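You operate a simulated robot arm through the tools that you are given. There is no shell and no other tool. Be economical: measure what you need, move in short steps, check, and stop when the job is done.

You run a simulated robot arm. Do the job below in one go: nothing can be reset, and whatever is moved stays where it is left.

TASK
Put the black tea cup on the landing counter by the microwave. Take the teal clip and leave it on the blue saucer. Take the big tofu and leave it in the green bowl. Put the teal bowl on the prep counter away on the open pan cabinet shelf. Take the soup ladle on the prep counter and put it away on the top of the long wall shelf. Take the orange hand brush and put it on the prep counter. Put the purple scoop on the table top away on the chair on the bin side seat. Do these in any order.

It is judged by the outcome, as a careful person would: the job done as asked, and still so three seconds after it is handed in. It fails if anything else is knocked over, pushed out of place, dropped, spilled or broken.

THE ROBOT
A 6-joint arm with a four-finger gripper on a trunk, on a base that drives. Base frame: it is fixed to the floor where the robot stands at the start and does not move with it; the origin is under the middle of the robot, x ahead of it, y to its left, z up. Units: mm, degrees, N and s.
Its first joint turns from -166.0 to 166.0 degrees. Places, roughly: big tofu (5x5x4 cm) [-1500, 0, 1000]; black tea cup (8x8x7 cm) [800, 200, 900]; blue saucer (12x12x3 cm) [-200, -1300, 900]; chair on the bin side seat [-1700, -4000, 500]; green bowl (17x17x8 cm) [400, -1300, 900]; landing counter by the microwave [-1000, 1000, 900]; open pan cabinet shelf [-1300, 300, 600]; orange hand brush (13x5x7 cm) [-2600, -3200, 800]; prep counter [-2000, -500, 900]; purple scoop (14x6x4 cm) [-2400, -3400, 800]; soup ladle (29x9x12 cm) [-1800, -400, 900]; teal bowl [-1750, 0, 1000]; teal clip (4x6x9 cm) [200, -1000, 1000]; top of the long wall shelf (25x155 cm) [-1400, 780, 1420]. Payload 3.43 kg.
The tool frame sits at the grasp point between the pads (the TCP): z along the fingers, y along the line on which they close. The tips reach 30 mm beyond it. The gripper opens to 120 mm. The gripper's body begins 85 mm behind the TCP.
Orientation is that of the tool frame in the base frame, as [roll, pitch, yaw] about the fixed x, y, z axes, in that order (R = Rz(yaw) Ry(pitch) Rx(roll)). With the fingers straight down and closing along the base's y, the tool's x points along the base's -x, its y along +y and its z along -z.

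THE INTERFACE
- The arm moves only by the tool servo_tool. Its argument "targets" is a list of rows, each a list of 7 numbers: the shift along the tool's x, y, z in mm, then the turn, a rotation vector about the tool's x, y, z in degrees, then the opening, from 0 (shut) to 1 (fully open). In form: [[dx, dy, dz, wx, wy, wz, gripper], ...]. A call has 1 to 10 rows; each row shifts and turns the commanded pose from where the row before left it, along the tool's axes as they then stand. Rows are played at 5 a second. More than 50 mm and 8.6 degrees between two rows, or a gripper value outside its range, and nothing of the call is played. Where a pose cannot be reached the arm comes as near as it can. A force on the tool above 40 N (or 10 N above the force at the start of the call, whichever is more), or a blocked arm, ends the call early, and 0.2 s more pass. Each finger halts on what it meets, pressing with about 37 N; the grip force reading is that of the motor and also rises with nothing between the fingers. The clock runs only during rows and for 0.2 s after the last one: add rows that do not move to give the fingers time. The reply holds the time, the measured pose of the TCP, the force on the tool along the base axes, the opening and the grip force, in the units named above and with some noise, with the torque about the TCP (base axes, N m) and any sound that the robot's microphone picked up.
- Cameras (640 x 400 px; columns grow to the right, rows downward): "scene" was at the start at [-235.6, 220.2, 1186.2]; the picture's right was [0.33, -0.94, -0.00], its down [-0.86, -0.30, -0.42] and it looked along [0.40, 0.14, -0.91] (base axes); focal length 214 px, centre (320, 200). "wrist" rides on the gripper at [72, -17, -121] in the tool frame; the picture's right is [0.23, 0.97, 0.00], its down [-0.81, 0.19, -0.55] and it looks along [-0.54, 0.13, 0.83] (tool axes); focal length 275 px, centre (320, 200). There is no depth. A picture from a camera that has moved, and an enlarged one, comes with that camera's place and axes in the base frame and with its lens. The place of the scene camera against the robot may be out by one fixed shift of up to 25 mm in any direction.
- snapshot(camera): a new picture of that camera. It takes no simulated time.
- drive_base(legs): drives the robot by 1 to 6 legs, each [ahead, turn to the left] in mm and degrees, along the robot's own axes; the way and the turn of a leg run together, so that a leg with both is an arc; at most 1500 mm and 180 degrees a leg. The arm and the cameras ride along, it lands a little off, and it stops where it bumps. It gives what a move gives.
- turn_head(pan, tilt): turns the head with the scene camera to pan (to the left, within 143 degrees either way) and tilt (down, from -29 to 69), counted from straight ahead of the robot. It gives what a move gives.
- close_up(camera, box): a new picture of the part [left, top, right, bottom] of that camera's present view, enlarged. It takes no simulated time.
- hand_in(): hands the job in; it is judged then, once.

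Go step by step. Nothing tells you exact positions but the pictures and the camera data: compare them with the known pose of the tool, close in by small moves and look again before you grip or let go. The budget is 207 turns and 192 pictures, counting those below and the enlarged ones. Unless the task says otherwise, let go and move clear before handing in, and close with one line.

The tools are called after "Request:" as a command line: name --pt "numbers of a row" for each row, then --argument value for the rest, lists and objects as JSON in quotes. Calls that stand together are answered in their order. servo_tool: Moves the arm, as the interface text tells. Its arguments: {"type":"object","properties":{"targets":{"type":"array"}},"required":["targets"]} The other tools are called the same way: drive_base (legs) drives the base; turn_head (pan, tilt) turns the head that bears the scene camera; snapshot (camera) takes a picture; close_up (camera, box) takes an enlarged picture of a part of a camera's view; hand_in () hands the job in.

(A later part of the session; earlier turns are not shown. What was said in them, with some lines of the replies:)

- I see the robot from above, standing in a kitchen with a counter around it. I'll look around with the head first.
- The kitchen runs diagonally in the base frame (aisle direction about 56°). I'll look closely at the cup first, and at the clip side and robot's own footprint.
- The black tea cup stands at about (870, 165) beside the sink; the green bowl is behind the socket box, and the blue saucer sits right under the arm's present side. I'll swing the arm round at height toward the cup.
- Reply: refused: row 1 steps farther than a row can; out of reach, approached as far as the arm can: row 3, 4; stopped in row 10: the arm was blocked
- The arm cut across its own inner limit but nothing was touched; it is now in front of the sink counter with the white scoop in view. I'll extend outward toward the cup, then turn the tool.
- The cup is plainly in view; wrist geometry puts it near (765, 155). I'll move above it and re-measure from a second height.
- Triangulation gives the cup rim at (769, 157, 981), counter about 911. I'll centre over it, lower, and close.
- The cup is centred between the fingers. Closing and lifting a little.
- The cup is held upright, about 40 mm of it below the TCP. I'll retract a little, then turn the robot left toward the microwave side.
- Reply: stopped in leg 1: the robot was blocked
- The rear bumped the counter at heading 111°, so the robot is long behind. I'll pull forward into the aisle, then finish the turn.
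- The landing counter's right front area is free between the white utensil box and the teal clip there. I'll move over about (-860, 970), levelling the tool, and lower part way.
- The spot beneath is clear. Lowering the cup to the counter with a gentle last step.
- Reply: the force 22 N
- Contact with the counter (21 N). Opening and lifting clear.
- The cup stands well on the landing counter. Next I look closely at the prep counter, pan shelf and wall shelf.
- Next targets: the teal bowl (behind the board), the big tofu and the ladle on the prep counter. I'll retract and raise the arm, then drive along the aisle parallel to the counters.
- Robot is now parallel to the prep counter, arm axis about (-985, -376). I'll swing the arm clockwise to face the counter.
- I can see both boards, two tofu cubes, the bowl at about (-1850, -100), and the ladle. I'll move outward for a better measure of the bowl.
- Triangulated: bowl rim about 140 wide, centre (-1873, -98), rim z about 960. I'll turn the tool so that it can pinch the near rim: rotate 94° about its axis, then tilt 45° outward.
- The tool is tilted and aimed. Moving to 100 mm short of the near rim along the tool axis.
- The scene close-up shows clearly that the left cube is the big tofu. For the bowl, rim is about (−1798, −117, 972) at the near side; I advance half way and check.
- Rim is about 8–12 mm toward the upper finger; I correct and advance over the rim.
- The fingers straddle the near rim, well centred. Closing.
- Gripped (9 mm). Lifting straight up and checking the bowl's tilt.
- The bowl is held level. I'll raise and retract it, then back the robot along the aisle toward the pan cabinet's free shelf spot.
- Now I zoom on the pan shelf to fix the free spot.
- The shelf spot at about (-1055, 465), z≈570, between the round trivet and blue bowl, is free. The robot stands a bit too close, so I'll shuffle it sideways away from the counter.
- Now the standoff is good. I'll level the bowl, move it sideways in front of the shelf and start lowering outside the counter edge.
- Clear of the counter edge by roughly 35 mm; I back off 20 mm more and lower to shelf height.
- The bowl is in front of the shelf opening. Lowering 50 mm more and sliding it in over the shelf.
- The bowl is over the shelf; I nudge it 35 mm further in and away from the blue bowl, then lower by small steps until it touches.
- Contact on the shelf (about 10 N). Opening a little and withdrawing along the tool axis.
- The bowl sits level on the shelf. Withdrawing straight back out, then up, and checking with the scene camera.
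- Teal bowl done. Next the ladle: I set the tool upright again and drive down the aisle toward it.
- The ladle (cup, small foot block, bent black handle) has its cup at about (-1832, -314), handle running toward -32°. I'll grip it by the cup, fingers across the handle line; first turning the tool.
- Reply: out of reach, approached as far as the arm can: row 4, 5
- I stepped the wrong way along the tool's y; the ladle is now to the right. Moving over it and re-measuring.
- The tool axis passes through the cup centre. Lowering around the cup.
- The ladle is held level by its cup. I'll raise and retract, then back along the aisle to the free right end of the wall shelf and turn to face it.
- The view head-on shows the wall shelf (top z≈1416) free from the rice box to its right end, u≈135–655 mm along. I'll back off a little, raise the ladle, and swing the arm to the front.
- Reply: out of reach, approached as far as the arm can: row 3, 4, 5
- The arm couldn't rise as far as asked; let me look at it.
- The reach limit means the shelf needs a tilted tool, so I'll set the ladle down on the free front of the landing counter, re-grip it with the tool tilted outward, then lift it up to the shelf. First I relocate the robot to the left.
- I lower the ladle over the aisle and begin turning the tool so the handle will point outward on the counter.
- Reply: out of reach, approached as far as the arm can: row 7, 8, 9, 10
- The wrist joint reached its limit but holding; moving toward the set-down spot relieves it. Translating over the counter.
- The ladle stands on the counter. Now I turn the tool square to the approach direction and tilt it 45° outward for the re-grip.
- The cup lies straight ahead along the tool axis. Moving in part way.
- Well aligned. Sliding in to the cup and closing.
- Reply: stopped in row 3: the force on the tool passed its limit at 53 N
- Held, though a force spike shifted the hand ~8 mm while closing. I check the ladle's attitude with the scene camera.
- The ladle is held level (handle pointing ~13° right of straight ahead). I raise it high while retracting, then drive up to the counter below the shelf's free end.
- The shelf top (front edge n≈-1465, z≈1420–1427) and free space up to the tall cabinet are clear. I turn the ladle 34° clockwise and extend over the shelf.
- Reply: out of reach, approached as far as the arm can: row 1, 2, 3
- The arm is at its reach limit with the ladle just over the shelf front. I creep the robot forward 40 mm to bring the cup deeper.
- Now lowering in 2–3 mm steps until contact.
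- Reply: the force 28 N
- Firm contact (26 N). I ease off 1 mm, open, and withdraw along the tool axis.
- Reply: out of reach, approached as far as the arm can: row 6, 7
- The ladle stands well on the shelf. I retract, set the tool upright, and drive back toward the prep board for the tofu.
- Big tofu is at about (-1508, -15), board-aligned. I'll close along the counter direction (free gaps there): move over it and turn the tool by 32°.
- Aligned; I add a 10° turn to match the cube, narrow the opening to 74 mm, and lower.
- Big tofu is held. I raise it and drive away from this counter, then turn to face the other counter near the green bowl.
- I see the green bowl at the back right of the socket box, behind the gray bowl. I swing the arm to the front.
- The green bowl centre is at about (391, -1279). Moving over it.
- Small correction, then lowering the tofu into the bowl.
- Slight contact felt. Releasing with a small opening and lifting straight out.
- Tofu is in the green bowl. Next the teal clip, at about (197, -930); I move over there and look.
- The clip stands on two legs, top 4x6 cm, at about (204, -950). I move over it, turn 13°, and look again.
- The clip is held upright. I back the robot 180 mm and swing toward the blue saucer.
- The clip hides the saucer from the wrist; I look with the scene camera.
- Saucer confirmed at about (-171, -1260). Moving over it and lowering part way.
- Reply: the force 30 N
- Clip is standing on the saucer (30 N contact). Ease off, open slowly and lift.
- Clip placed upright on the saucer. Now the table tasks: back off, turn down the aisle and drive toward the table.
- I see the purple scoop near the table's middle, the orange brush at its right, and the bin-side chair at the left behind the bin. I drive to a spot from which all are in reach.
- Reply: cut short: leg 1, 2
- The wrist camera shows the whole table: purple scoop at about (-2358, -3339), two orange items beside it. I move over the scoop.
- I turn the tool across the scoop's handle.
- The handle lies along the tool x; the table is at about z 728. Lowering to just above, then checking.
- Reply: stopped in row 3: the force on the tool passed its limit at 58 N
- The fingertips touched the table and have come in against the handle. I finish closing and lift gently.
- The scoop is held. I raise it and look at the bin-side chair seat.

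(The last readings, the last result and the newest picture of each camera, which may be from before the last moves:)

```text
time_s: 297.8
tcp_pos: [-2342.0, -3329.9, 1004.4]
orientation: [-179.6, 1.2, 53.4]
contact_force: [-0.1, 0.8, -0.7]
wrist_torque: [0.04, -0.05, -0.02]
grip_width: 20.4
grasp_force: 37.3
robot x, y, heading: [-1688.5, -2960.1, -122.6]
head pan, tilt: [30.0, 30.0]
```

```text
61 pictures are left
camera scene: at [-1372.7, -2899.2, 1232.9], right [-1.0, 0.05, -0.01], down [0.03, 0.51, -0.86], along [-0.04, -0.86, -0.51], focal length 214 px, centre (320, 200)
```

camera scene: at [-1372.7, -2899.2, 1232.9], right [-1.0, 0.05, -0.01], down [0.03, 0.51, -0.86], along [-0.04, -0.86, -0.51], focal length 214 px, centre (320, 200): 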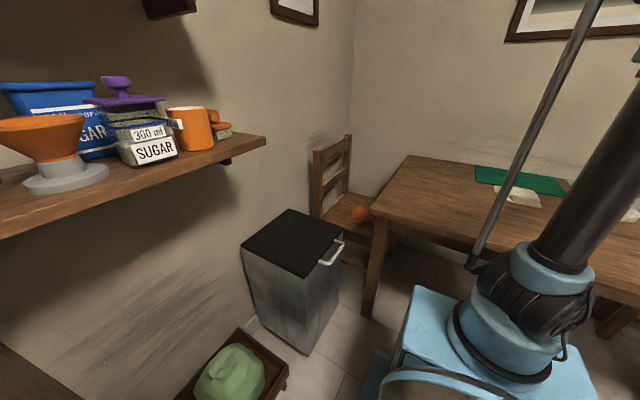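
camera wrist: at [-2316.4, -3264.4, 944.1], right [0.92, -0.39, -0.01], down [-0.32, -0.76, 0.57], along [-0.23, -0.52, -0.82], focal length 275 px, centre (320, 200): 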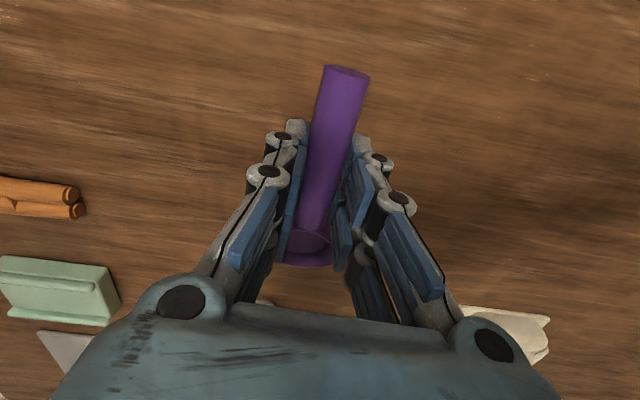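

Request:
close_up --camera "scene" --box '[290, 130, 410, 260]'

```text
3.08 times, centred on (350, 195) of scene
camera zoom: at [-1372.7, -2899.2, 1232.9], right [-1.0, 0.05, -0.01], down [0.03, 0.51, -0.86], along [-0.04, -0.86, -0.51], focal length 660 px, centre (228, 215)
```

zoom: 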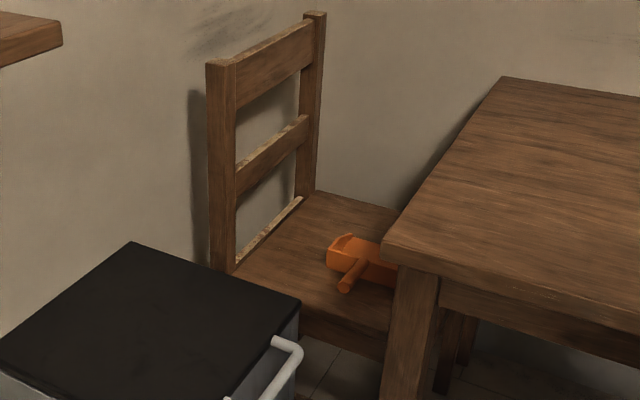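

The seat has free space behind the orange item. I shuffle the robot left to come closer to the chair.

Request:
drive_base --legs '[[-400, -44], [0, 88], [400, -44]]'

Request:
turn_head --pan 15 --tilt 35

Request:
snapshot --camera "scene"

```text
time_s: 300.0
tcp_pos: [-2201.3, -2709.4, 1021.3]
orientation: [-179.7, 2.6, 20.3]
contact_force: [-3.7, -0.4, -2.1]
wrist_torque: [0.05, -0.3, 0.01]
grip_width: 20.1
grasp_force: 36.9
robot x, y, heading: [-1475.5, -2773.4, -154.8]
head pan, tilt: [30.0, 30.0]
stopped in leg 1: the robot was blocked; the commanded pose is now the measured one
```

```text
time_s: 300.8
tcp_pos: [-2201.0, -2710.8, 1021.1]
orientation: [-179.6, 2.6, 20.3]
contact_force: [-1.1, 0.7, -0.5]
wrist_torque: [-0.03, -0.05, -0.03]
grip_width: 19.8
grasp_force: 37.3
robot x, y, heading: [-1474.7, -2770.9, -154.9]
head pan, tilt: [15.0, 35.0]
```

```text
59 pictures are left
camera scene: at [-1193.9, -2865.0, 1225.0], right [-0.65, 0.76, 0.0], down [0.45, 0.38, -0.81], along [-0.62, -0.53, -0.58], focal length 214 px, centre (320, 200)
```

scene: 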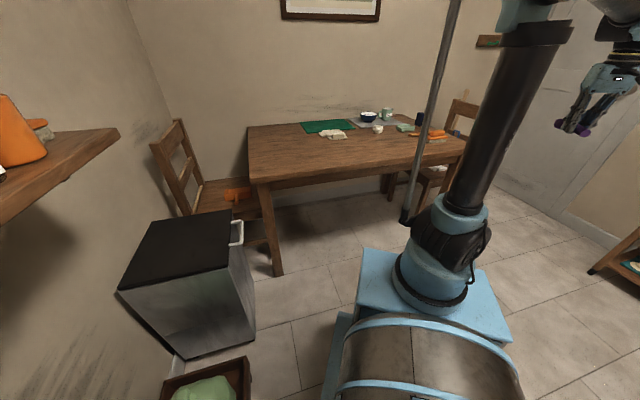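

The rear met the side cabinet, so I use a forward arc instead to come near the table's left corner.

Request:
drive_base --legs '[[0, 76], [350, -45]]'

Request:
turn_head --pan 25 --tilt 35

Request:
snapshot --camera "scene"

```text
time_s: 306.6
tcp_pos: [-2024.4, -3453.8, 1031.7]
orientation: [-179.8, 3.8, 66.5]
contact_force: [-1.5, -3.4, -3.2]
wrist_torque: [0.25, -0.13, 0.04]
grip_width: 20.4
grasp_force: 36.7
robot x, y, heading: [-1477.0, -2994.5, -105.4]
head pan, tilt: [15.0, 35.0]
stopped in leg 2: the robot was blocked; the commanded pose is now the measured one
```

```text
time_s: 307.3
tcp_pos: [-2022.5, -3454.2, 1032.1]
orientation: [-179.9, 3.7, 66.5]
contact_force: [0.2, -0.3, -0.2]
wrist_torque: [0.02, -0.06, 0.0]
grip_width: 20.1
grasp_force: 37.0
robot x, y, heading: [-1483.2, -2992.0, -105.3]
head pan, tilt: [25.0, 35.0]
```

```text
58 pictures are left
camera scene: at [-1202.9, -2836.6, 1225.1], right [-0.99, -0.17, -0.01], down [-0.09, 0.58, -0.81], along [0.14, -0.8, -0.58], focal length 214 px, centre (320, 200)
```

scene: 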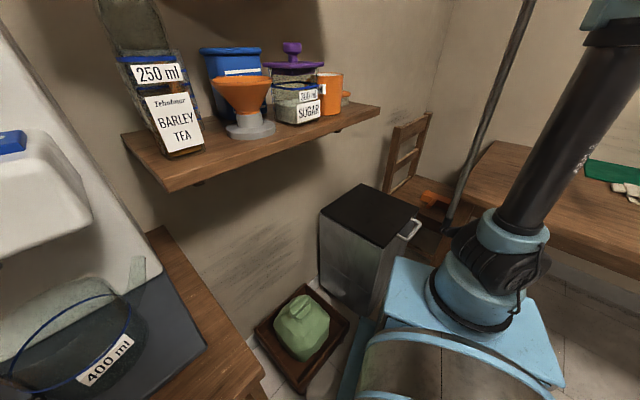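

I'm close to the bin and jug tray on the left; I back off a little, straighten, then go forward along the aisle line.

Request:
drive_base --legs '[[-80, 0], [0, -19], [195, 0]]'

Request:
turn_head --pan 25 --tilt 40

Request:
snapshot --camera "scene"

```text
time_s: 310.7
tcp_pos: [-2234.2, -3342.0, 1033.4]
orientation: [-179.9, 3.8, 47.8]
contact_force: [0.1, -0.2, -1.8]
wrist_torque: [-0.01, -0.05, 0.03]
grip_width: 20.2
grasp_force: 36.9
robot x, y, heading: [-1570.5, -3080.5, -123.9]
head pan, tilt: [25.0, 35.0]
```

```text
time_s: 311.4
tcp_pos: [-2226.8, -3333.3, 1040.5]
orientation: [-179.9, 4.4, 47.8]
contact_force: [-0.2, 0.7, -1.6]
wrist_torque: [0.04, -0.03, 0.0]
grip_width: 20.4
grasp_force: 37.4
robot x, y, heading: [-1571.7, -3079.9, -124.0]
head pan, tilt: [25.0, 40.0]
```

```text
57 pictures are left
camera scene: at [-1262.2, -3016.9, 1217.6], right [-0.99, 0.15, -0.01], down [0.1, 0.64, -0.76], along [-0.11, -0.75, -0.65], focal length 214 px, centre (320, 200)
```

scene: 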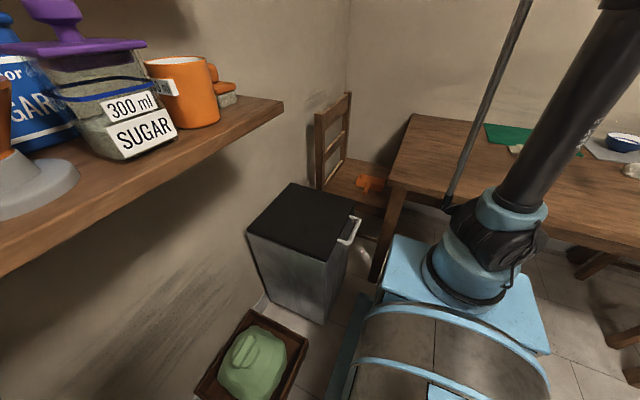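

Position is good. I turn the tool (and level it) so the scoop will lie across the seat's free back part.

Request:
servo_tool --pt "0 0 0 0 4.4 0 0" --pt "0 0 0 0 0 -8.2 0" --pt "0 0 0 0 0 -8.2 0" --pt "0 0 0 0 0 -8.2 0" --pt "0 0 0 0 0 -8.2 0" --pt "0 0 0 0 0 -8.2 0" --pt "0 0 0 0 0 -8.2 0" --pt "0 0 0 0 0 -8.2 0" --pt "0 0 0 0 0 -8.2 0" --pt "0 0 0 0 0 0 0"

```text
time_s: 313.6
tcp_pos: [-2227.7, -3333.2, 1039.1]
orientation: [-179.9, -0.1, 113.4]
contact_force: [-0.7, 0.6, -1.4]
wrist_torque: [0.05, 0.02, 0.02]
grip_width: 20.3
grasp_force: 36.8
robot x, y, heading: [-1571.9, -3081.2, -123.9]
head pan, tilt: [25.0, 40.0]
```

Request:
servo_tool --pt "-46.1 8.9 0 0 0 0 0" --pt "-46.1 8.9 0 0 0 0 0" --pt "-46.1 8.9 0 0 0 0 0" --pt "-46.1 8.9 0 0 0 0 0" --pt "-46.1 8.9 0 0 0 0 0" --pt "-46.1 8.9 0 0 0 0 0" --pt "-46.1 8.9 0 0 0 0 0" --pt "-46.1 8.9 0 0 0 0 0" --pt "-46.1 8.9 0 0 0 0 0" --pt "-46.1 8.9 0 0 0 0 0"

Request:
servo_tool --pt "-46.1 8.9 0 0 0 0 0" --pt "-46.1 8.9 0 0 0 0 0" --pt "-46.1 8.9 0 0 0 0 0" --pt "-46.1 8.9 0 0 0 0 0" --pt "-46.1 8.9 0 0 0 0 0" --pt "-46.1 8.9 0 0 0 0 0" --pt "0 0 0 0 0 -8 0" --pt "0 0 0 0 0 -8 0" --pt "0 0 0 0 0 -8 0" --pt "0 0 0 0 0 -8 0"

Request:
snapshot --camera "wrist"

```text
time_s: 315.8
tcp_pos: [-1961.1, -3720.6, 1039.1]
orientation: [-179.8, 0.0, 113.3]
contact_force: [0.0, 1.2, -1.6]
wrist_torque: [0.01, 0.04, 0.02]
grip_width: 20.4
grasp_force: 37.2
robot x, y, heading: [-1574.5, -3083.9, -123.8]
head pan, tilt: [25.0, 40.0]
```

```text
time_s: 318.0
tcp_pos: [-1804.0, -3953.9, 1039.1]
orientation: [180.0, 0.0, 145.4]
contact_force: [-0.4, 0.7, -0.8]
wrist_torque: [0.0, 0.02, 0.02]
grip_width: 20.2
grasp_force: 36.8
robot x, y, heading: [-1566.6, -3078.9, -124.0]
head pan, tilt: [25.0, 40.0]
```

```text
56 pictures are left
camera wrist: at [-1873.0, -3926.7, 1160.7], right [0.36, 0.93, 0.0], down [0.78, -0.3, 0.55], along [0.51, -0.2, -0.83], focal length 275 px, centre (320, 200)
```

wrist: 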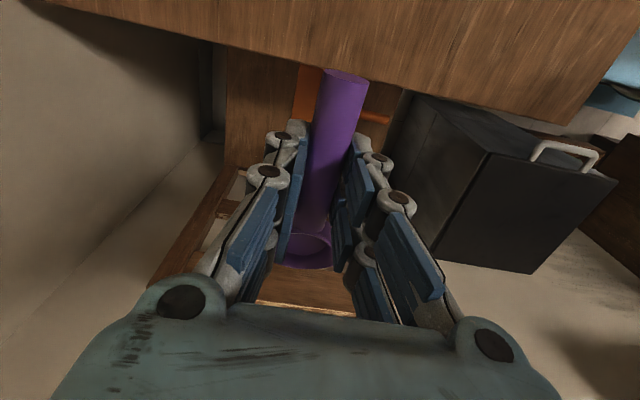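

Request:
servo_tool --pt "-35 -21 0 0 0 0 0" --pt "-35 -21 0 0 0 0 0" --pt "-35 -21 10 0 0 0 0" --pt "-35 -21 20 0 0 0 0" --pt "-35 -21 20 0 0 0 0" --pt "0 0 40 0 0 0 0" --pt "0 0 0 0 0 0 0"

Request:
snapshot --camera "wrist"

Request:
close_up --camera "scene" --box '[290, 60, 450, 220]'

```text
time_s: 319.6
tcp_pos: [-1718.0, -4139.9, 948.5]
orientation: [-179.9, 0.1, 145.2]
contact_force: [0.1, 0.5, -0.7]
wrist_torque: [0.05, 0.01, 0.0]
grip_width: 20.2
grasp_force: 37.8
robot x, y, heading: [-1571.9, -3081.8, -123.9]
head pan, tilt: [25.0, 40.0]
```

```text
55 pictures are left
camera wrist: at [-1787.2, -4112.2, 1069.9], right [0.36, 0.93, 0.0], down [0.78, -0.3, 0.55], along [0.51, -0.2, -0.83], focal length 275 px, centre (320, 200)
```

wrist: 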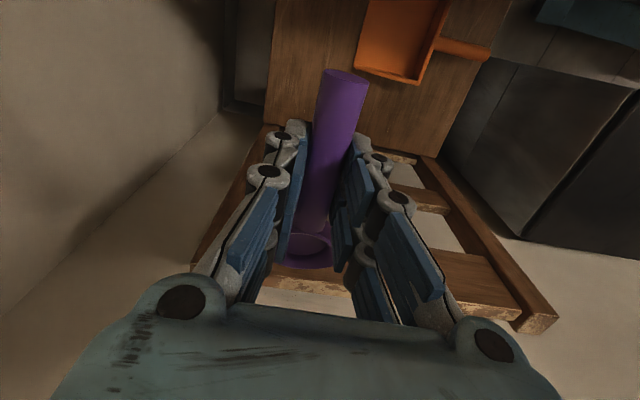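

```text
2.50 times, centred on (370, 140) of scene
camera zoom: at [-1262.1, -3017.1, 1217.6], right [-0.99, 0.15, -0.01], down [0.11, 0.64, -0.76], along [-0.11, -0.75, -0.65], focal length 536 px, centre (195, 350)
```

zoom: 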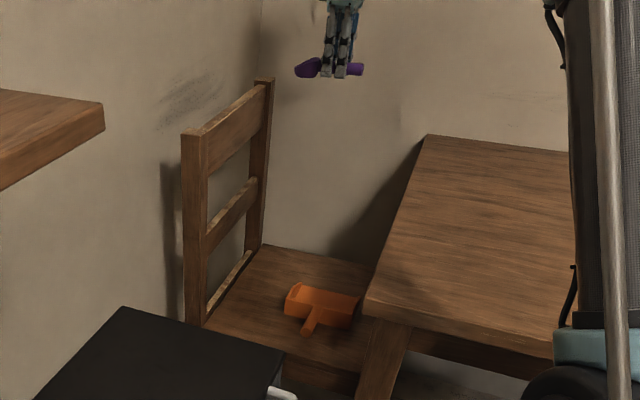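

The landing spot on the seat is clear (orange item ~45 mm off, seat edge ~80 mm). I shift 20 mm toward the backrest and lower.

Request:
servo_tool --pt "-20 0 30 0 0 0 0" --pt "0 0 45 0 0 0 0" --pt "0 0 45 0 0 0 0" --pt "0 0 45 0 0 0 0" --pt "0 0 45 0 0 0 0" --pt "0 0 45 0 0 0 0" --pt "0 0 45 0 0 0 0" --pt "0 0 0 0 0 0 0"

Request:
snapshot --camera "wrist"

Request:
close_up --camera "scene" --box '[310, 100, 430, 220]'

```text
time_s: 321.4
tcp_pos: [-1701.9, -4151.3, 649.5]
orientation: [-179.9, 0.0, 145.4]
contact_force: [-0.3, 0.5, -0.7]
wrist_torque: [0.01, 0.02, -0.03]
grip_width: 20.4
grasp_force: 37.2
robot x, y, heading: [-1572.2, -3079.7, -123.9]
head pan, tilt: [25.0, 40.0]
```

```text
53 pictures are left
camera wrist: at [-1771.9, -4123.5, 770.9], right [0.36, 0.93, 0.0], down [0.78, -0.3, 0.55], along [0.51, -0.2, -0.83], focal length 275 px, centre (320, 200)
```

wrist: 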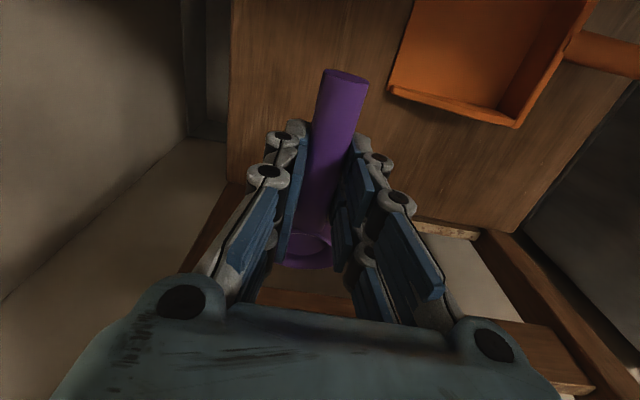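

```text
3.33 times, centred on (370, 160) of scene
camera zoom: at [-1262.1, -3017.2, 1217.6], right [-0.99, 0.15, -0.01], down [0.11, 0.64, -0.76], along [-0.11, -0.75, -0.65], focal length 715 px, centre (153, 333)
```

zoom: 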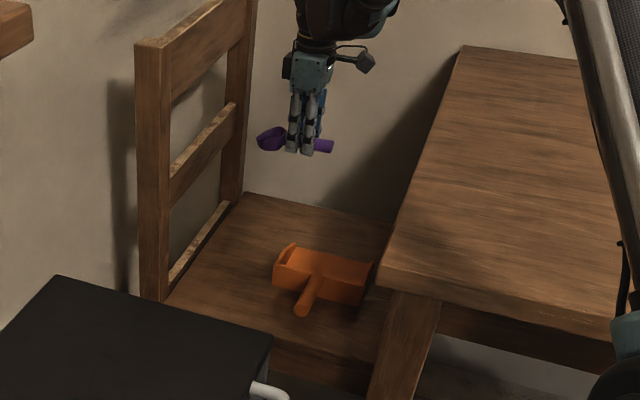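

Request:
servo_tool --pt "0 0 40 0 0 0 0" --pt "0 0 40 0 0 0 0" --pt "0 0 25 0 0 0 0" --pt "0 0 0 0 0 0 0"

Request:
snapshot --camera "wrist"

Request:
close_up --camera "scene" --box '[330, 120, 410, 200]'

```text
time_s: 322.4
tcp_pos: [-1704.2, -4148.3, 544.2]
orientation: [179.9, 0.0, 145.4]
contact_force: [0.2, 0.2, -0.7]
wrist_torque: [0.06, 0.04, 0.01]
grip_width: 20.0
grasp_force: 36.1
robot x, y, heading: [-1570.3, -3083.7, -123.8]
head pan, tilt: [25.0, 40.0]
```

```text
51 pictures are left
camera wrist: at [-1772.5, -4122.3, 665.8], right [0.36, 0.93, 0.0], down [0.78, -0.3, 0.55], along [0.51, -0.2, -0.83], focal length 275 px, centre (320, 200)
```

wrist: 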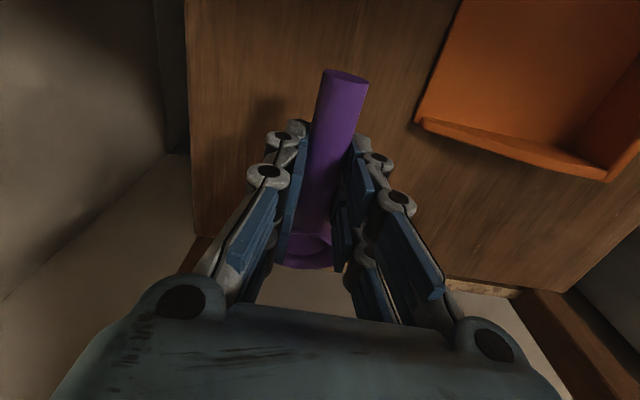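

```text
5.00 times, centred on (370, 160) of scene
camera zoom: at [-1262.1, -3017.2, 1217.6], right [-0.99, 0.15, -0.01], down [0.11, 0.64, -0.76], along [-0.11, -0.75, -0.65], focal length 1072 px, centre (70, 400)
```

zoom: 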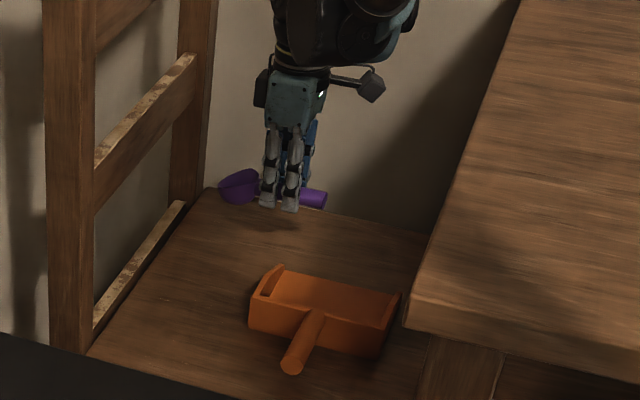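

Request:
servo_tool --pt "0 10 15 0 0 0 0" --pt "0 0 12 0 0 0 0" --pt "0 0 6 0 0 0 0" --pt "0 0 4 0 0 0 0" --pt "0 0 0 0 0 0 0"

Request:
servo_tool --pt "0 0 4 0 0 0 0" --pt "0 0 4 0 0 0 0" --pt "0 0 0 0 0 0 0"

Request:
close_up --camera "scene" --box '[330, 120, 410, 200]'

```text
time_s: 323.6
tcp_pos: [-1697.7, -4142.0, 507.4]
orientation: [-180.0, 0.0, 145.4]
contact_force: [0.1, -0.4, -1.5]
wrist_torque: [0.02, 0.04, 0.0]
grip_width: 20.3
grasp_force: 36.7
robot x, y, heading: [-1571.8, -3080.7, -124.0]
head pan, tilt: [25.0, 40.0]
```

```text
time_s: 324.4
tcp_pos: [-1697.6, -4141.7, 499.7]
orientation: [179.9, 0.0, 145.4]
contact_force: [-0.1, 0.6, -0.2]
wrist_torque: [0.0, 0.02, -0.02]
grip_width: 20.5
grasp_force: 37.0
robot x, y, heading: [-1571.1, -3083.6, -123.8]
head pan, tilt: [25.0, 40.0]
```

```text
5.00 times, centred on (370, 160) of scene
camera zoom: at [-1262.1, -3017.2, 1217.6], right [-0.99, 0.15, -0.01], down [0.11, 0.64, -0.76], along [-0.11, -0.75, -0.65], focal length 1072 px, centre (70, 400)
```

zoom: 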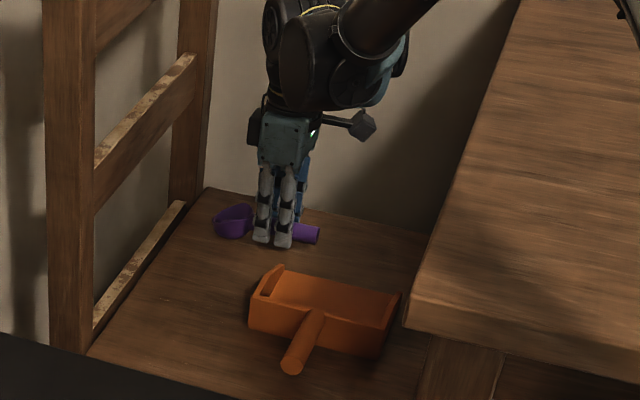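

Request:
servo_tool --pt "0 0 3 0 0 0 0" --pt "0 0 3 0 0 0 0" --pt "0 0 3 0 0 0 0" --pt "0 0 0 0 0 0 0"

Request:
servo_tool --pt "0 0 3 0 0 0 0" --pt "0 0 2 0 0 0 0" --pt "0 0 0 0 0 0 0"

```text
time_s: 325.4
tcp_pos: [-1697.0, -4140.8, 491.5]
orientation: [-180.0, 0.0, 145.2]
contact_force: [-4.5, 0.8, 18.3]
wrist_torque: [-0.35, -0.42, -0.08]
grip_width: 20.1
grasp_force: 36.7
robot x, y, heading: [-1571.3, -3075.9, -123.8]
head pan, tilt: [25.0, 40.0]
```

```text
time_s: 326.0
tcp_pos: [-1694.8, -4137.2, 498.5]
orientation: [-179.3, 0.1, 145.3]
contact_force: [-0.1, -1.1, -2.7]
wrist_torque: [0.13, -0.01, 0.0]
grip_width: 20.2
grasp_force: 36.8
robot x, y, heading: [-1570.9, -3081.3, -123.9]
head pan, tilt: [25.0, 40.0]
stopped in row 3: the force on the tool passed its limit at 47 N (the readings are from after the stop); the commanded pose is now the measured one
```

Request:
servo_tool --pt "0 0 4 0 0 0 0" --pt "0 0 2 0 0 0 0" --pt "0 0 0 0 0 0 0.2" --pt "0 0 0 0 0 0 0.4" --pt "0 0 0 0 0 0 0.45" --pt "0 0 -20 0 0 0 0.45" --pt "0 0 -45 0 0 0 0.45" --pt "0 0 -45 0 0 0 0.45"

Request:
snapshot --camera "wrist"

Request:
close_up --camera "scene" --box '[330, 120, 410, 200]'

```text
time_s: 327.8
tcp_pos: [-1694.7, -4136.2, 602.3]
orientation: [-179.2, 0.0, 145.3]
contact_force: [-0.1, -0.4, 0.7]
wrist_torque: [0.05, -0.02, 0.02]
grip_width: 54.0
grasp_force: 0.1
robot x, y, heading: [-1574.7, -3078.9, -124.0]
head pan, tilt: [25.0, 40.0]
```

```text
48 pictures are left
camera wrist: at [-1762.1, -4108.0, 723.7], right [0.36, 0.93, -0.01], down [0.78, -0.3, 0.55], along [0.51, -0.21, -0.84], focal length 275 px, centre (320, 200)
```

wrist: 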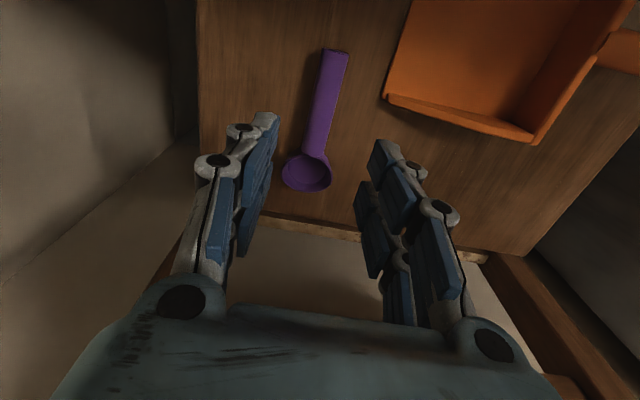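

```text
5.00 times, centred on (370, 160) of scene
camera zoom: at [-1262.2, -3017.3, 1217.6], right [-0.99, 0.15, -0.01], down [0.11, 0.64, -0.76], along [-0.11, -0.75, -0.65], focal length 1072 px, centre (70, 400)
```

zoom: 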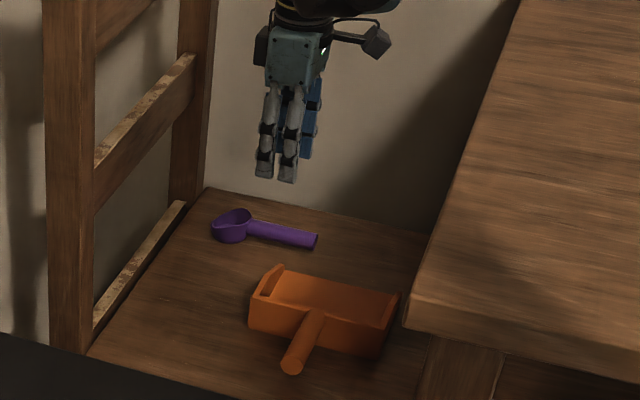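

The scoop lies on the bin-side chair seat. I raise the arm and swing back over the table toward the orange brush at about (-2550, -3171).

Request:
servo_tool --pt "0 0 -44 0 0 0 0.45" --pt "0 0 -44 0 0 0 0.45" --pt "0 0 -44 0 0 0 0.45" --pt "0 0 -44 0 0 0 0.45" --pt "0 0 -44 0 0 0 0.6" --pt "0 0 -44 0 0 0 0.8" --pt "0 0 -44 0 0 0 1" --pt "0 0 -44 0 0 0 1" --pt "0 0 -44 0 0 0 1" --pt "0 0 -44 0 0 0 1"

Request:
servo_tool --pt "46 10 0 0 0 0 1" --pt "46 10 0 0 0 0 1" --pt "46 10 0 0 0 0 1" --pt "46 10 0 0 0 0 1" --pt "46 10 0 0 0 0 1" --pt "46 10 0 0 0 0 1" --pt "46 10 0 0 0 0 1" --pt "46 10 0 0 0 0 1" --pt "46 10 0 0 0 0 1" --pt "46 10 0 0 0 0 1"

```text
time_s: 330.0
tcp_pos: [-1690.3, -4131.3, 1041.6]
orientation: [-179.3, 0.0, 145.3]
contact_force: [0.5, -0.8, -0.1]
wrist_torque: [0.04, -0.03, -0.02]
grip_width: 120.1
grasp_force: 0.0
robot x, y, heading: [-1571.4, -3082.5, -124.0]
head pan, tilt: [25.0, 40.0]
```

```text
time_s: 332.2
tcp_pos: [-2014.4, -3787.2, 1041.2]
orientation: [-179.2, 0.0, 145.4]
contact_force: [0.7, -0.8, 0.1]
wrist_torque: [0.06, 0.02, 0.0]
grip_width: 120.0
grasp_force: 0.2
robot x, y, heading: [-1571.6, -3079.5, -123.8]
head pan, tilt: [25.0, 40.0]
```

Request:
servo_tool --pt "46 12 0 0 0 0 1" --pt "46 12 0 0 0 0 1" --pt "46 12 0 0 0 0 1" --pt "46 12 0 0 0 0 1" --pt "46 12 0 0 0 0 1" --pt "46 12 0 0 0 0 1" --pt "46 12 0 0 0 0 1" --pt "46 12 0 0 0 0 1" --pt "46 12 0 0 0 0 1" --pt "46 12 0 0 0 0 1"

Request:
servo_tool --pt "46 12 0 0 0 0 1" --pt "46 12 0 0 0 0 1" --pt "46 12 0 0 0 0 1" --pt "46 12 0 0 0 0 1" --pt "46 12 0 0 0 0 1" --pt "0 0 30 0 0 0 1" --pt "0 0 0 0 0 0 1"

Request:
snapshot --camera "wrist"

```text
time_s: 334.4
tcp_pos: [-2323.4, -3426.5, 1039.0]
orientation: [-179.2, 0.1, 145.5]
contact_force: [-0.1, -0.5, 0.1]
wrist_torque: [0.01, 0.01, 0.01]
grip_width: 119.8
grasp_force: 0.0
robot x, y, heading: [-1574.6, -3080.8, -123.8]
head pan, tilt: [25.0, 40.0]
```

```text
time_s: 336.0
tcp_pos: [-2477.7, -3250.0, 1008.5]
orientation: [-179.2, 0.0, 145.3]
contact_force: [0.9, 0.2, 0.1]
wrist_torque: [-0.01, 0.01, -0.01]
grip_width: 119.7
grasp_force: 0.1
robot x, y, heading: [-1570.4, -3081.6, -124.1]
head pan, tilt: [25.0, 40.0]
```

```text
46 pictures are left
camera wrist: at [-2545.2, -3220.6, 1130.1], right [0.36, 0.93, -0.01], down [0.78, -0.3, 0.55], along [0.51, -0.21, -0.84], focal length 275 px, centre (320, 200)
```

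wrist: 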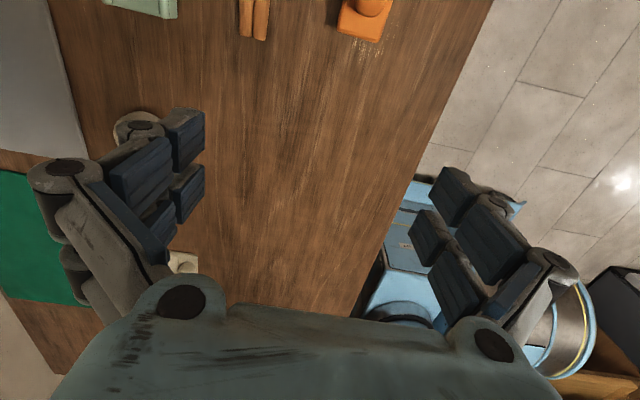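

Request:
servo_tool --pt "38.7 9.7 0 0 0 0 1" --pt "38.7 9.7 0 0 0 0 1" --pt "38.7 9.7 0 0 0 0 1" --pt "0 0 30 0 0 0 1" --pt "0 0 0 0 0 0 1"

Request:
snapshot --camera "wrist"

```text
time_s: 337.2
tcp_pos: [-2558.6, -3155.3, 979.7]
orientation: [-179.1, -0.1, 145.2]
contact_force: [-0.1, 0.4, -0.4]
wrist_torque: [0.01, 0.02, -0.03]
grip_width: 120.2
grasp_force: 0.1
robot x, y, heading: [-1573.9, -3081.7, -123.9]
head pan, tilt: [25.0, 40.0]
```

```text
45 pictures are left
camera wrist: at [-2626.3, -3128.3, 1100.7], right [0.36, 0.93, -0.01], down [0.78, -0.3, 0.55], along [0.51, -0.21, -0.84], focal length 275 px, centre (320, 200)
```

wrist: 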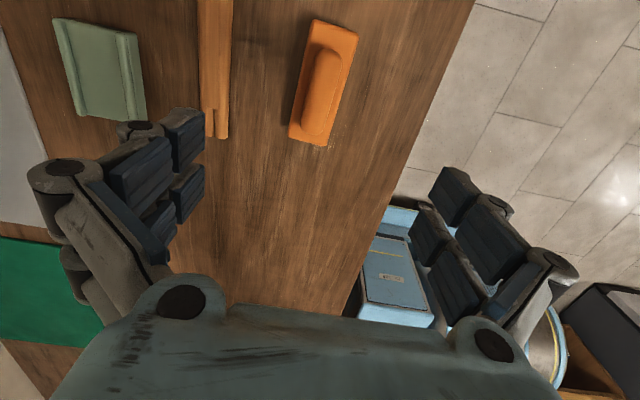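

Request:
servo_tool --pt "18 3 20 0 0 0 0.9" --pt "0 0 40 0 0 0 0.8" --pt "0 0 40 0 0 0 0.8" --pt "0 0 35 0 0 0 0.8" --pt "0 0 0 0 0 0 0.8"

Request:
snapshot --camera "wrist"

```text
time_s: 338.4
tcp_pos: [-2571.5, -3146.5, 843.6]
orientation: [-179.2, 0.0, 145.4]
contact_force: [-0.1, 0.0, 0.5]
wrist_torque: [0.02, -0.02, 0.0]
grip_width: 96.1
grasp_force: 0.1
robot x, y, heading: [-1568.2, -3080.9, -124.0]
head pan, tilt: [25.0, 40.0]
```

```text
44 pictures are left
camera wrist: at [-2640.2, -3118.6, 964.9], right [0.36, 0.93, -0.01], down [0.78, -0.3, 0.55], along [0.51, -0.21, -0.84], focal length 275 px, centre (320, 200)
```

wrist: 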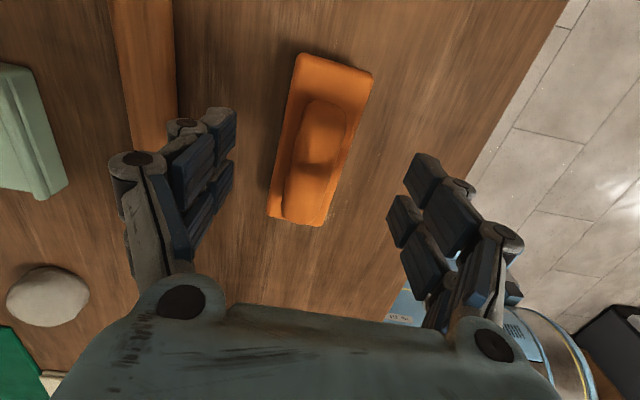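

Request:
servo_tool --pt "0 0 35 0 0 0 0.75" --pt "0 0 22 0 0 0 0.7" --pt "0 0 0 0 0 0 0.4" --pt "0 0 0 0 0 0 0.2" --pt "0 0 0 0 0 0 0.2" --pt "0 0 0 0 0 0 0.2"

Request:
servo_tool --pt "0 0 -20 0 0 0 0.2" --pt "0 0 -45 0 0 0 0.2" --pt "0 0 -45 0 0 0 0.2" --pt "0 0 -45 0 0 0 0.2" --pt "0 0 0 0 0 0 0.2"

Request:
snapshot --camera "wrist"

```text
time_s: 339.8
tcp_pos: [-2573.4, -3147.6, 787.1]
orientation: [-179.2, 0.0, 145.3]
contact_force: [0.2, -2.0, -0.3]
wrist_torque: [-0.02, -0.03, 0.03]
grip_width: 48.6
grasp_force: 37.4
robot x, y, heading: [-1572.1, -3080.1, -123.8]
head pan, tilt: [25.0, 40.0]
```

```text
time_s: 341.0
tcp_pos: [-2569.7, -3144.2, 940.7]
orientation: [-179.3, 0.0, 145.4]
contact_force: [0.4, 0.2, -1.6]
wrist_torque: [0.0, -0.02, 0.02]
grip_width: 48.3
grasp_force: 37.5
robot x, y, heading: [-1569.1, -3080.0, -124.0]
head pan, tilt: [25.0, 40.0]
```

```text
43 pictures are left
camera wrist: at [-2638.2, -3115.0, 1062.1], right [0.36, 0.93, -0.01], down [0.78, -0.3, 0.55], along [0.51, -0.21, -0.84], focal length 275 px, centre (320, 200)
```

wrist: 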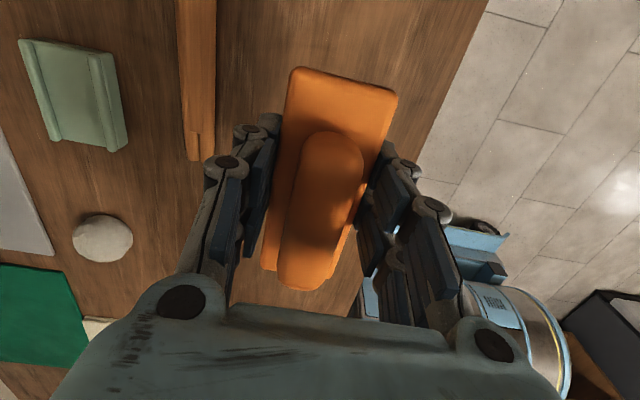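

The brush is held. I raise it, retract the arm toward the front, then back the robot up along the aisle to the prep counter.

Request:
servo_tool --pt "0 0 -45 0 0 0 0.2" --pt "0 0 -45 0 0 0 0.2" --pt "0 0 -45 0 0 0 0.2" --pt "0 0 -45 0 0 0 0.2" --pt "-47 -5 0 0 0 0 0.2" --pt "-47 -5 0 0 0 0 0.2" --pt "-47 -5 0 0 0 0 0.2" --pt "-47 -5 0 0 0 0 0.2" --pt "-47 -5 0 0 0 0 0.2" --pt "-47 -5 0 0 0 0 0.2"

Request:
servo_tool --pt "-47 -5 -10 0 0 0 0.2" --pt "-47 -5 -10 0 0 0 0.2" --pt "-47 -5 -10 0 0 0 0.2" --pt "-47 -5 -10 0 0 0 0.2" --pt "-47 -5 0 0 0 0 0.2"

Request:
drive_base --legs '[[-1250, 46], [-1250, -46]]'

Request:
turn_head --pan -80 --tilt 30

Request:
snapshot --camera "scene"

```text
time_s: 343.2
tcp_pos: [-2348.4, -3330.4, 1120.9]
orientation: [-179.3, -0.1, 145.3]
contact_force: [-0.8, 0.3, -2.1]
wrist_torque: [0.0, -0.06, 0.02]
grip_width: 48.4
grasp_force: 36.9
out of reach, approached as far as the arm can: row 4
robot x, y, heading: [-1573.1, -3081.9, -123.6]
head pan, tilt: [25.0, 40.0]
```

```text
time_s: 344.4
tcp_pos: [-2169.1, -3485.2, 1157.0]
orientation: [-179.2, -0.1, 145.3]
contact_force: [-1.1, 0.7, -1.3]
wrist_torque: [0.05, -0.01, 0.04]
grip_width: 48.4
grasp_force: 36.8
robot x, y, heading: [-1569.7, -3081.8, -123.8]
head pan, tilt: [25.0, 40.0]
```

```text
time_s: 356.7
tcp_pos: [-1707.1, -1108.1, 1156.4]
orientation: [-179.3, 0.0, 144.5]
contact_force: [-0.3, 0.0, -1.3]
wrist_torque: [-0.01, 0.01, 0.0]
grip_width: 48.6
grasp_force: 36.9
robot x, y, heading: [-1103.7, -713.1, -124.9]
head pan, tilt: [25.0, 40.0]
cut short: leg 1, 2
```

```text
time_s: 358.5
tcp_pos: [-1700.4, -1096.0, 1163.5]
orientation: [-178.5, -0.1, 144.4]
contact_force: [0.1, 0.2, 0.0]
wrist_torque: [0.03, 0.01, -0.01]
grip_width: 48.6
grasp_force: 36.4
robot x, y, heading: [-1104.7, -712.4, -124.6]
head pan, tilt: [-80.0, 30.0]
```

```text
42 pictures are left
camera scene: at [-862.2, -531.8, 1233.7], right [0.42, 0.91, 0.01], down [0.46, -0.2, -0.86], along [-0.78, 0.37, -0.5], focal length 214 px, centre (320, 200)
```

scene: 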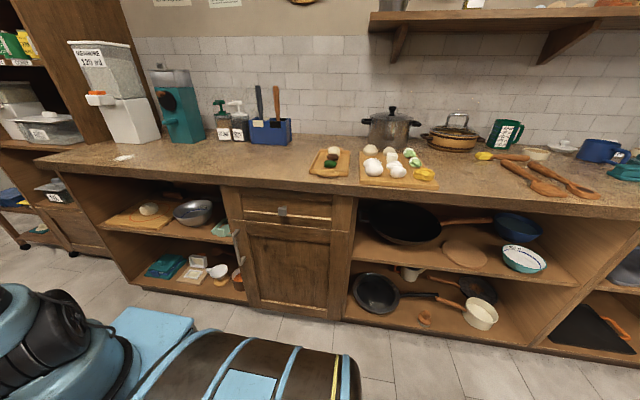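

I'm at the prep counter; the area in front of the blue block, where the ladle stood, is free. I turn the brush to lie along the counter and move it over there.

Request:
servo_tool --pt "0 0 0 0 0 8.5 0.2" --pt "0 0 0 0 0 8.5 0.2" --pt "0 0 0 0 0 8.5 0.2" --pt "0 0 0 0 0 8.5 0.2" --pt "0 0 0 0 0 8.5 0.2" --pt "0 0 0 0 0 8.5 0.2" --pt "0 0 0 0 0 8.5 0.2" --pt "0 0 0 0 0 8.5 0.2" --pt "0 0 0 0 0 8.5 0.2" --pt "0 0 0 0 0 8.5 0.2"

Request:
servo_tool --pt "38.1 -26.6 0 0 0 0 0.2" --pt "38.1 -26.6 0 0 0 0 0.2" --pt "38.1 -26.6 0 0 0 0 0.2" --pt "38.1 -26.6 0 0 0 0 0.2" --pt "38.1 -26.6 0 0 0 0 0.2" --pt "38.1 -26.6 0 0 0 0 0.2" --pt "38.1 -26.6 0 0 0 0 0.2" --pt "38.1 -26.6 0 0 0 0 0.2" --pt "38.1 -26.6 0 0 0 0 0.2" --pt "38.1 -26.6 0 0 0 0 0.2"

Request:
servo_tool --pt "38.1 -26.6 0 0 0 0 0.2" --pt "38.1 -26.6 0 0 0 0 0.2" --pt "38.1 -26.6 0 0 0 0 0.2" --pt "38.1 -26.6 0 0 0 0 0.2" --pt "0 0 0 0 0 0 0.2"

Request:
snapshot --camera "wrist"

Request:
snapshot --camera "scene"

```text
time_s: 360.7
tcp_pos: [-1700.6, -1095.6, 1164.5]
orientation: [-179.9, 1.5, 59.3]
contact_force: [-0.2, 0.3, -1.4]
wrist_torque: [0.0, 0.0, -0.02]
grip_width: 48.7
grasp_force: 37.0
robot x, y, heading: [-1101.0, -714.2, -124.9]
head pan, tilt: [-80.0, 30.0]
```

```text
time_s: 362.9
tcp_pos: [-1735.7, -633.5, 1156.2]
orientation: [-179.8, 1.4, 59.4]
contact_force: [-0.3, 0.3, -0.9]
wrist_torque: [0.06, -0.02, 0.02]
grip_width: 48.4
grasp_force: 36.8
robot x, y, heading: [-1106.7, -713.1, -124.7]
head pan, tilt: [-80.0, 30.0]
```

```text
time_s: 364.1
tcp_pos: [-1750.6, -449.1, 1152.5]
orientation: [-179.7, 1.5, 59.5]
contact_force: [-0.2, 0.1, -1.9]
wrist_torque: [0.03, 0.03, -0.01]
grip_width: 48.6
grasp_force: 36.8
robot x, y, heading: [-1106.8, -709.2, -124.3]
head pan, tilt: [-80.0, 30.0]
```

```text
41 pictures are left
camera wrist: at [-1727.8, -376.7, 1271.7], right [0.96, -0.3, -0.01], down [-0.24, -0.78, 0.57], along [-0.18, -0.54, -0.82], focal length 275 px, centre (320, 200)
```

wrist: 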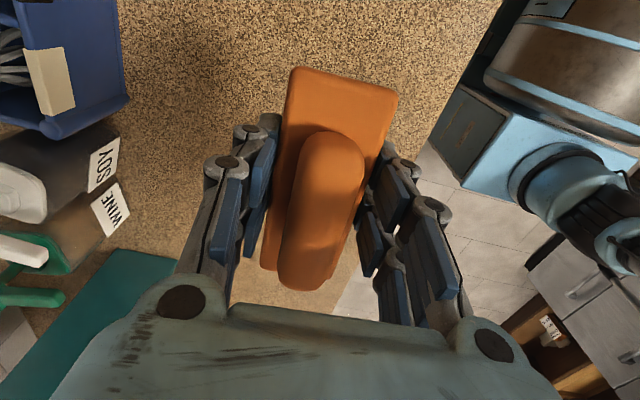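

```text
40 pictures are left
camera scene: at [-862.2, -531.6, 1233.7], right [0.42, 0.91, 0.01], down [0.46, -0.2, -0.86], along [-0.78, 0.37, -0.5], focal length 214 px, centre (320, 200)
```

scene: 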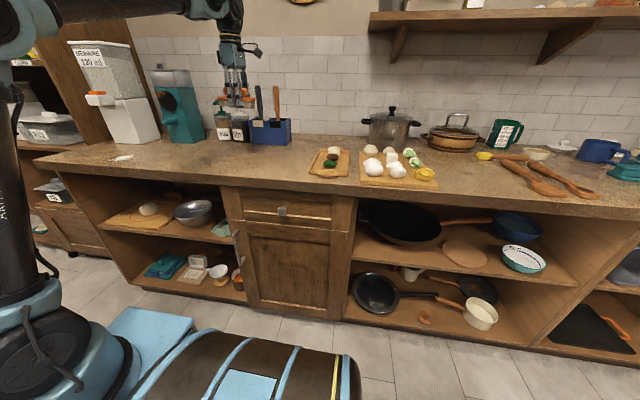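

Clear beneath. Lowering the brush to the prep counter.

Request:
servo_tool --pt "0 0 40 0 1.5 0 0.2" --pt "0 0 42 0 0 0 0.2" --pt "0 0 42 0 0 0 0.2" --pt "0 0 40 0 0 0 0.2" --pt "0 0 18 0 0 0 0.2" --pt "0 0 8 0 0 0 0.2" --pt "0 0 0 0 0 0 0.2"

Request:
close_up --camera "scene" --box '[180, 90, 320, 190]'

```text
time_s: 365.7
tcp_pos: [-1750.5, -448.4, 961.8]
orientation: [-179.8, 0.1, 59.5]
contact_force: [0.5, 0.5, -0.5]
wrist_torque: [-0.02, -0.02, 0.01]
grip_width: 48.5
grasp_force: 37.5
robot x, y, heading: [-1106.8, -712.6, -124.6]
head pan, tilt: [-80.0, 30.0]
```

```text
4.00 times, centred on (250, 140) of scene
camera zoom: at [-862.2, -531.6, 1233.7], right [0.42, 0.91, 0.01], down [0.46, -0.2, -0.86], along [-0.78, 0.37, -0.5], focal length 858 px, centre (600, 440)
```

zoom: 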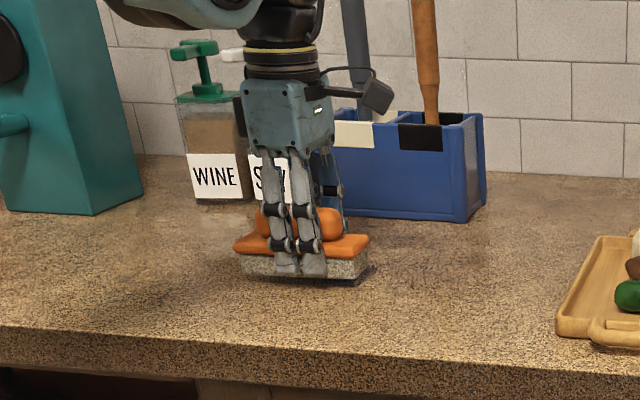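

Request:
servo_tool --pt "0 0 3 0 0 0 0.2" --pt "0 0 3 0 0 0 0.2" --pt "0 0 2 0 0 0 0.2" --pt "0 0 0 0 0 0 0.2"

```text
time_s: 366.7
tcp_pos: [-1750.6, -447.4, 953.1]
orientation: [-179.8, -0.1, 59.4]
contact_force: [-0.1, 0.5, 0.3]
wrist_torque: [0.01, 0.04, 0.02]
grip_width: 48.4
grasp_force: 37.2
robot x, y, heading: [-1102.4, -712.4, -125.0]
head pan, tilt: [-80.0, 30.0]
```

Request:
servo_tool --pt "0 0 2 0 0 0 0.2" --pt "0 0 2 0 0 0 0.2" --pt "0 0 0 0 0 0 0.2"

```text
time_s: 367.5
tcp_pos: [-1750.0, -448.1, 950.9]
orientation: [-179.7, 0.0, 59.6]
contact_force: [-9.9, 0.8, 28.7]
wrist_torque: [0.01, 0.12, 0.0]
grip_width: 48.6
grasp_force: 37.1
robot x, y, heading: [-1106.7, -714.3, -124.8]
head pan, tilt: [-80.0, 30.0]
```

Contact (29 N). Ease off, open, and lift clear.

Request:
servo_tool --pt "0 0 -1.5 0 0 0 0.2" --pt "0 0 0 0 0 0 0.5" --pt "0 0 0 0 0 0 0.75" --pt "0 0 0 0 0 0 0.75" --pt "0 0 -30 0 0 0 0.75" --pt "0 0 -45 0 0 0 0.8" --pt "0 0 -45 0 0 0 1" --pt "0 0 -45 0 0 0 1" --pt "0 0 -45 0 0 0 1"

Request:
close_up --camera "scene" --box '[160, 60, 480, 260]'

Request:
turn_head --pan -135 --tilt 5

Request:
snapshot --camera "scene"

```text
time_s: 369.5
tcp_pos: [-1749.1, -449.4, 1161.9]
orientation: [-179.8, 0.1, 59.5]
contact_force: [-0.1, -0.4, -0.4]
wrist_torque: [0.0, -0.03, 0.0]
grip_width: 120.1
grasp_force: 0.0
robot x, y, heading: [-1107.0, -714.1, -124.8]
head pan, tilt: [-80.0, 30.0]
```

```text
2.00 times, centred on (320, 160) of scene
camera zoom: at [-862.2, -531.6, 1233.7], right [0.42, 0.91, 0.01], down [0.46, -0.2, -0.86], along [-0.78, 0.37, -0.5], focal length 429 px, centre (320, 280)
```

zoom: 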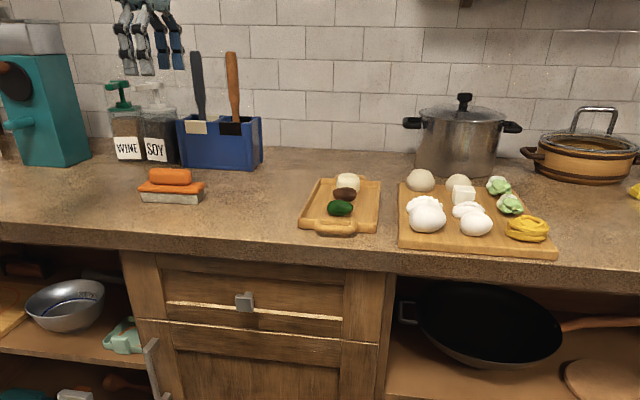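

```text
time_s: 370.8
tcp_pos: [-1749.7, -450.0, 1159.8]
orientation: [-179.8, -0.1, 59.4]
contact_force: [-0.2, -0.5, 0.9]
wrist_torque: [0.02, -0.03, -0.02]
grip_width: 120.1
grasp_force: 0.1
robot x, y, heading: [-1106.0, -712.5, -124.7]
head pan, tilt: [-135.0, 5.0]
```

```text
37 pictures are left
camera scene: at [-796.7, -479.5, 1275.1], right [0.98, 0.18, 0.01], down [0.02, -0.08, -1.0], along [-0.18, 0.98, -0.08], focal length 214 px, centre (320, 200)
```

scene: 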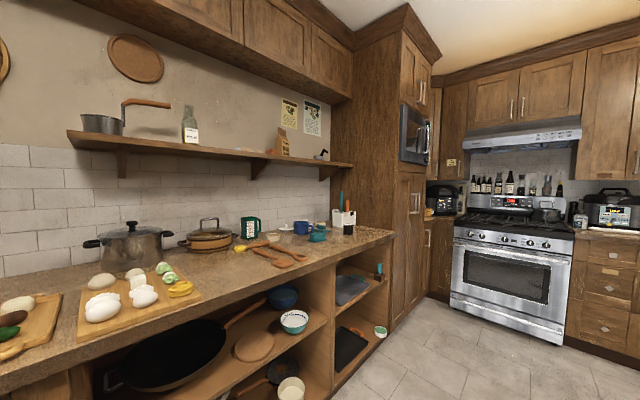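

Request:
close_up --camera "scene" --box '[250, 110, 400, 250]'

Request:
turn_head --pan 75 --tilt 15

Request:
snapshot --camera "scene"

Request:
turn_head --pan 10 --tilt 10

Request:
snapshot --camera "scene"

```text
2.86 times, centred on (325, 180) of scene
camera zoom: at [-796.7, -479.5, 1275.1], right [0.98, 0.18, 0.01], down [0.02, -0.08, -1.0], along [-0.18, 0.98, -0.08], focal length 613 px, centre (306, 257)
```

zoom: 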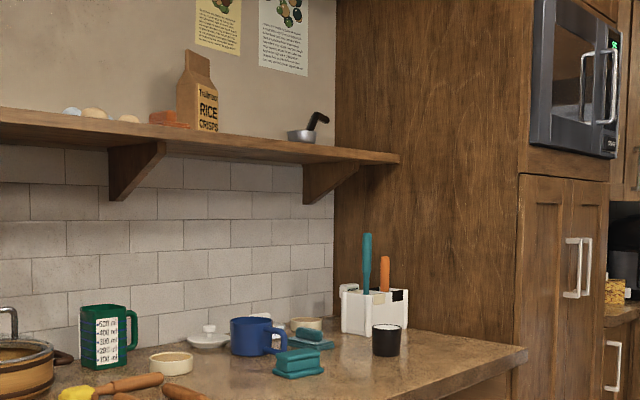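

```text
time_s: 373.8
tcp_pos: [-1749.4, -449.6, 1160.2]
orientation: [-179.9, 0.0, 59.5]
contact_force: [0.9, -0.9, 0.1]
wrist_torque: [0.0, 0.0, 0.03]
grip_width: 119.9
grasp_force: 0.1
robot x, y, heading: [-1104.1, -712.7, -125.0]
head pan, tilt: [75.0, 15.0]
```

```text
35 pictures are left
camera scene: at [-719.9, -641.0, 1257.8], right [-0.76, -0.65, -0.01], down [-0.16, 0.21, -0.96], along [0.63, -0.73, -0.26], focal length 214 px, centre (320, 200)
```

scene: 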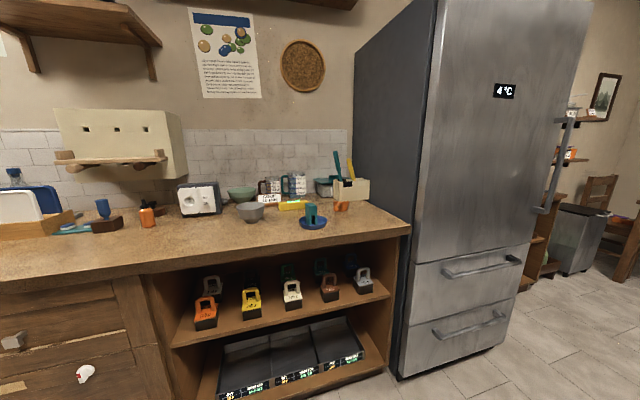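

```text
time_s: 375.2
tcp_pos: [-1748.7, -449.8, 1161.1]
orientation: [-179.8, -0.1, 59.4]
contact_force: [0.3, 0.1, 0.3]
wrist_torque: [0.01, -0.01, -0.01]
grip_width: 120.0
grasp_force: 0.1
robot x, y, heading: [-1103.6, -709.7, -124.9]
head pan, tilt: [10.0, 10.0]
```

```text
34 pictures are left
camera scene: at [-819.1, -654.3, 1265.0], right [-0.91, 0.42, 0.0], down [0.08, 0.17, -0.98], along [-0.41, -0.89, -0.19], focal length 214 px, centre (320, 200)
```

scene: 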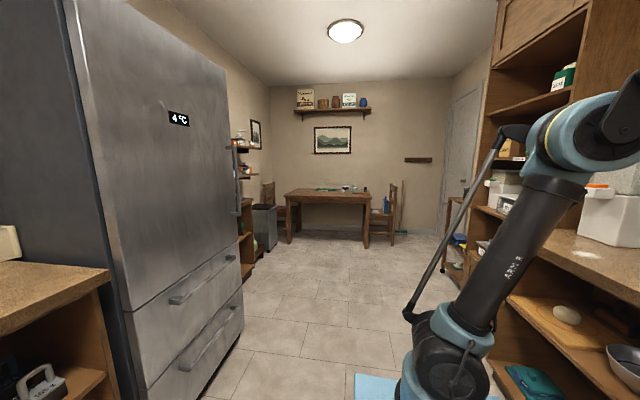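

Every item is where it should be: the cup and ladle check out, the clip stands on its saucer, the tofu is in the bowl, and the brush lies on the prep counter. The gripper is empty and clear, so I'm handing in.

Request:
hand_in

```text
The job is handed in.
```

I placed all seven items as asked and handed the job in, though the robot lightly bumped a side cabinet and stopped against something by the bin and jug tray on the way; the bin looked in place afterwards.
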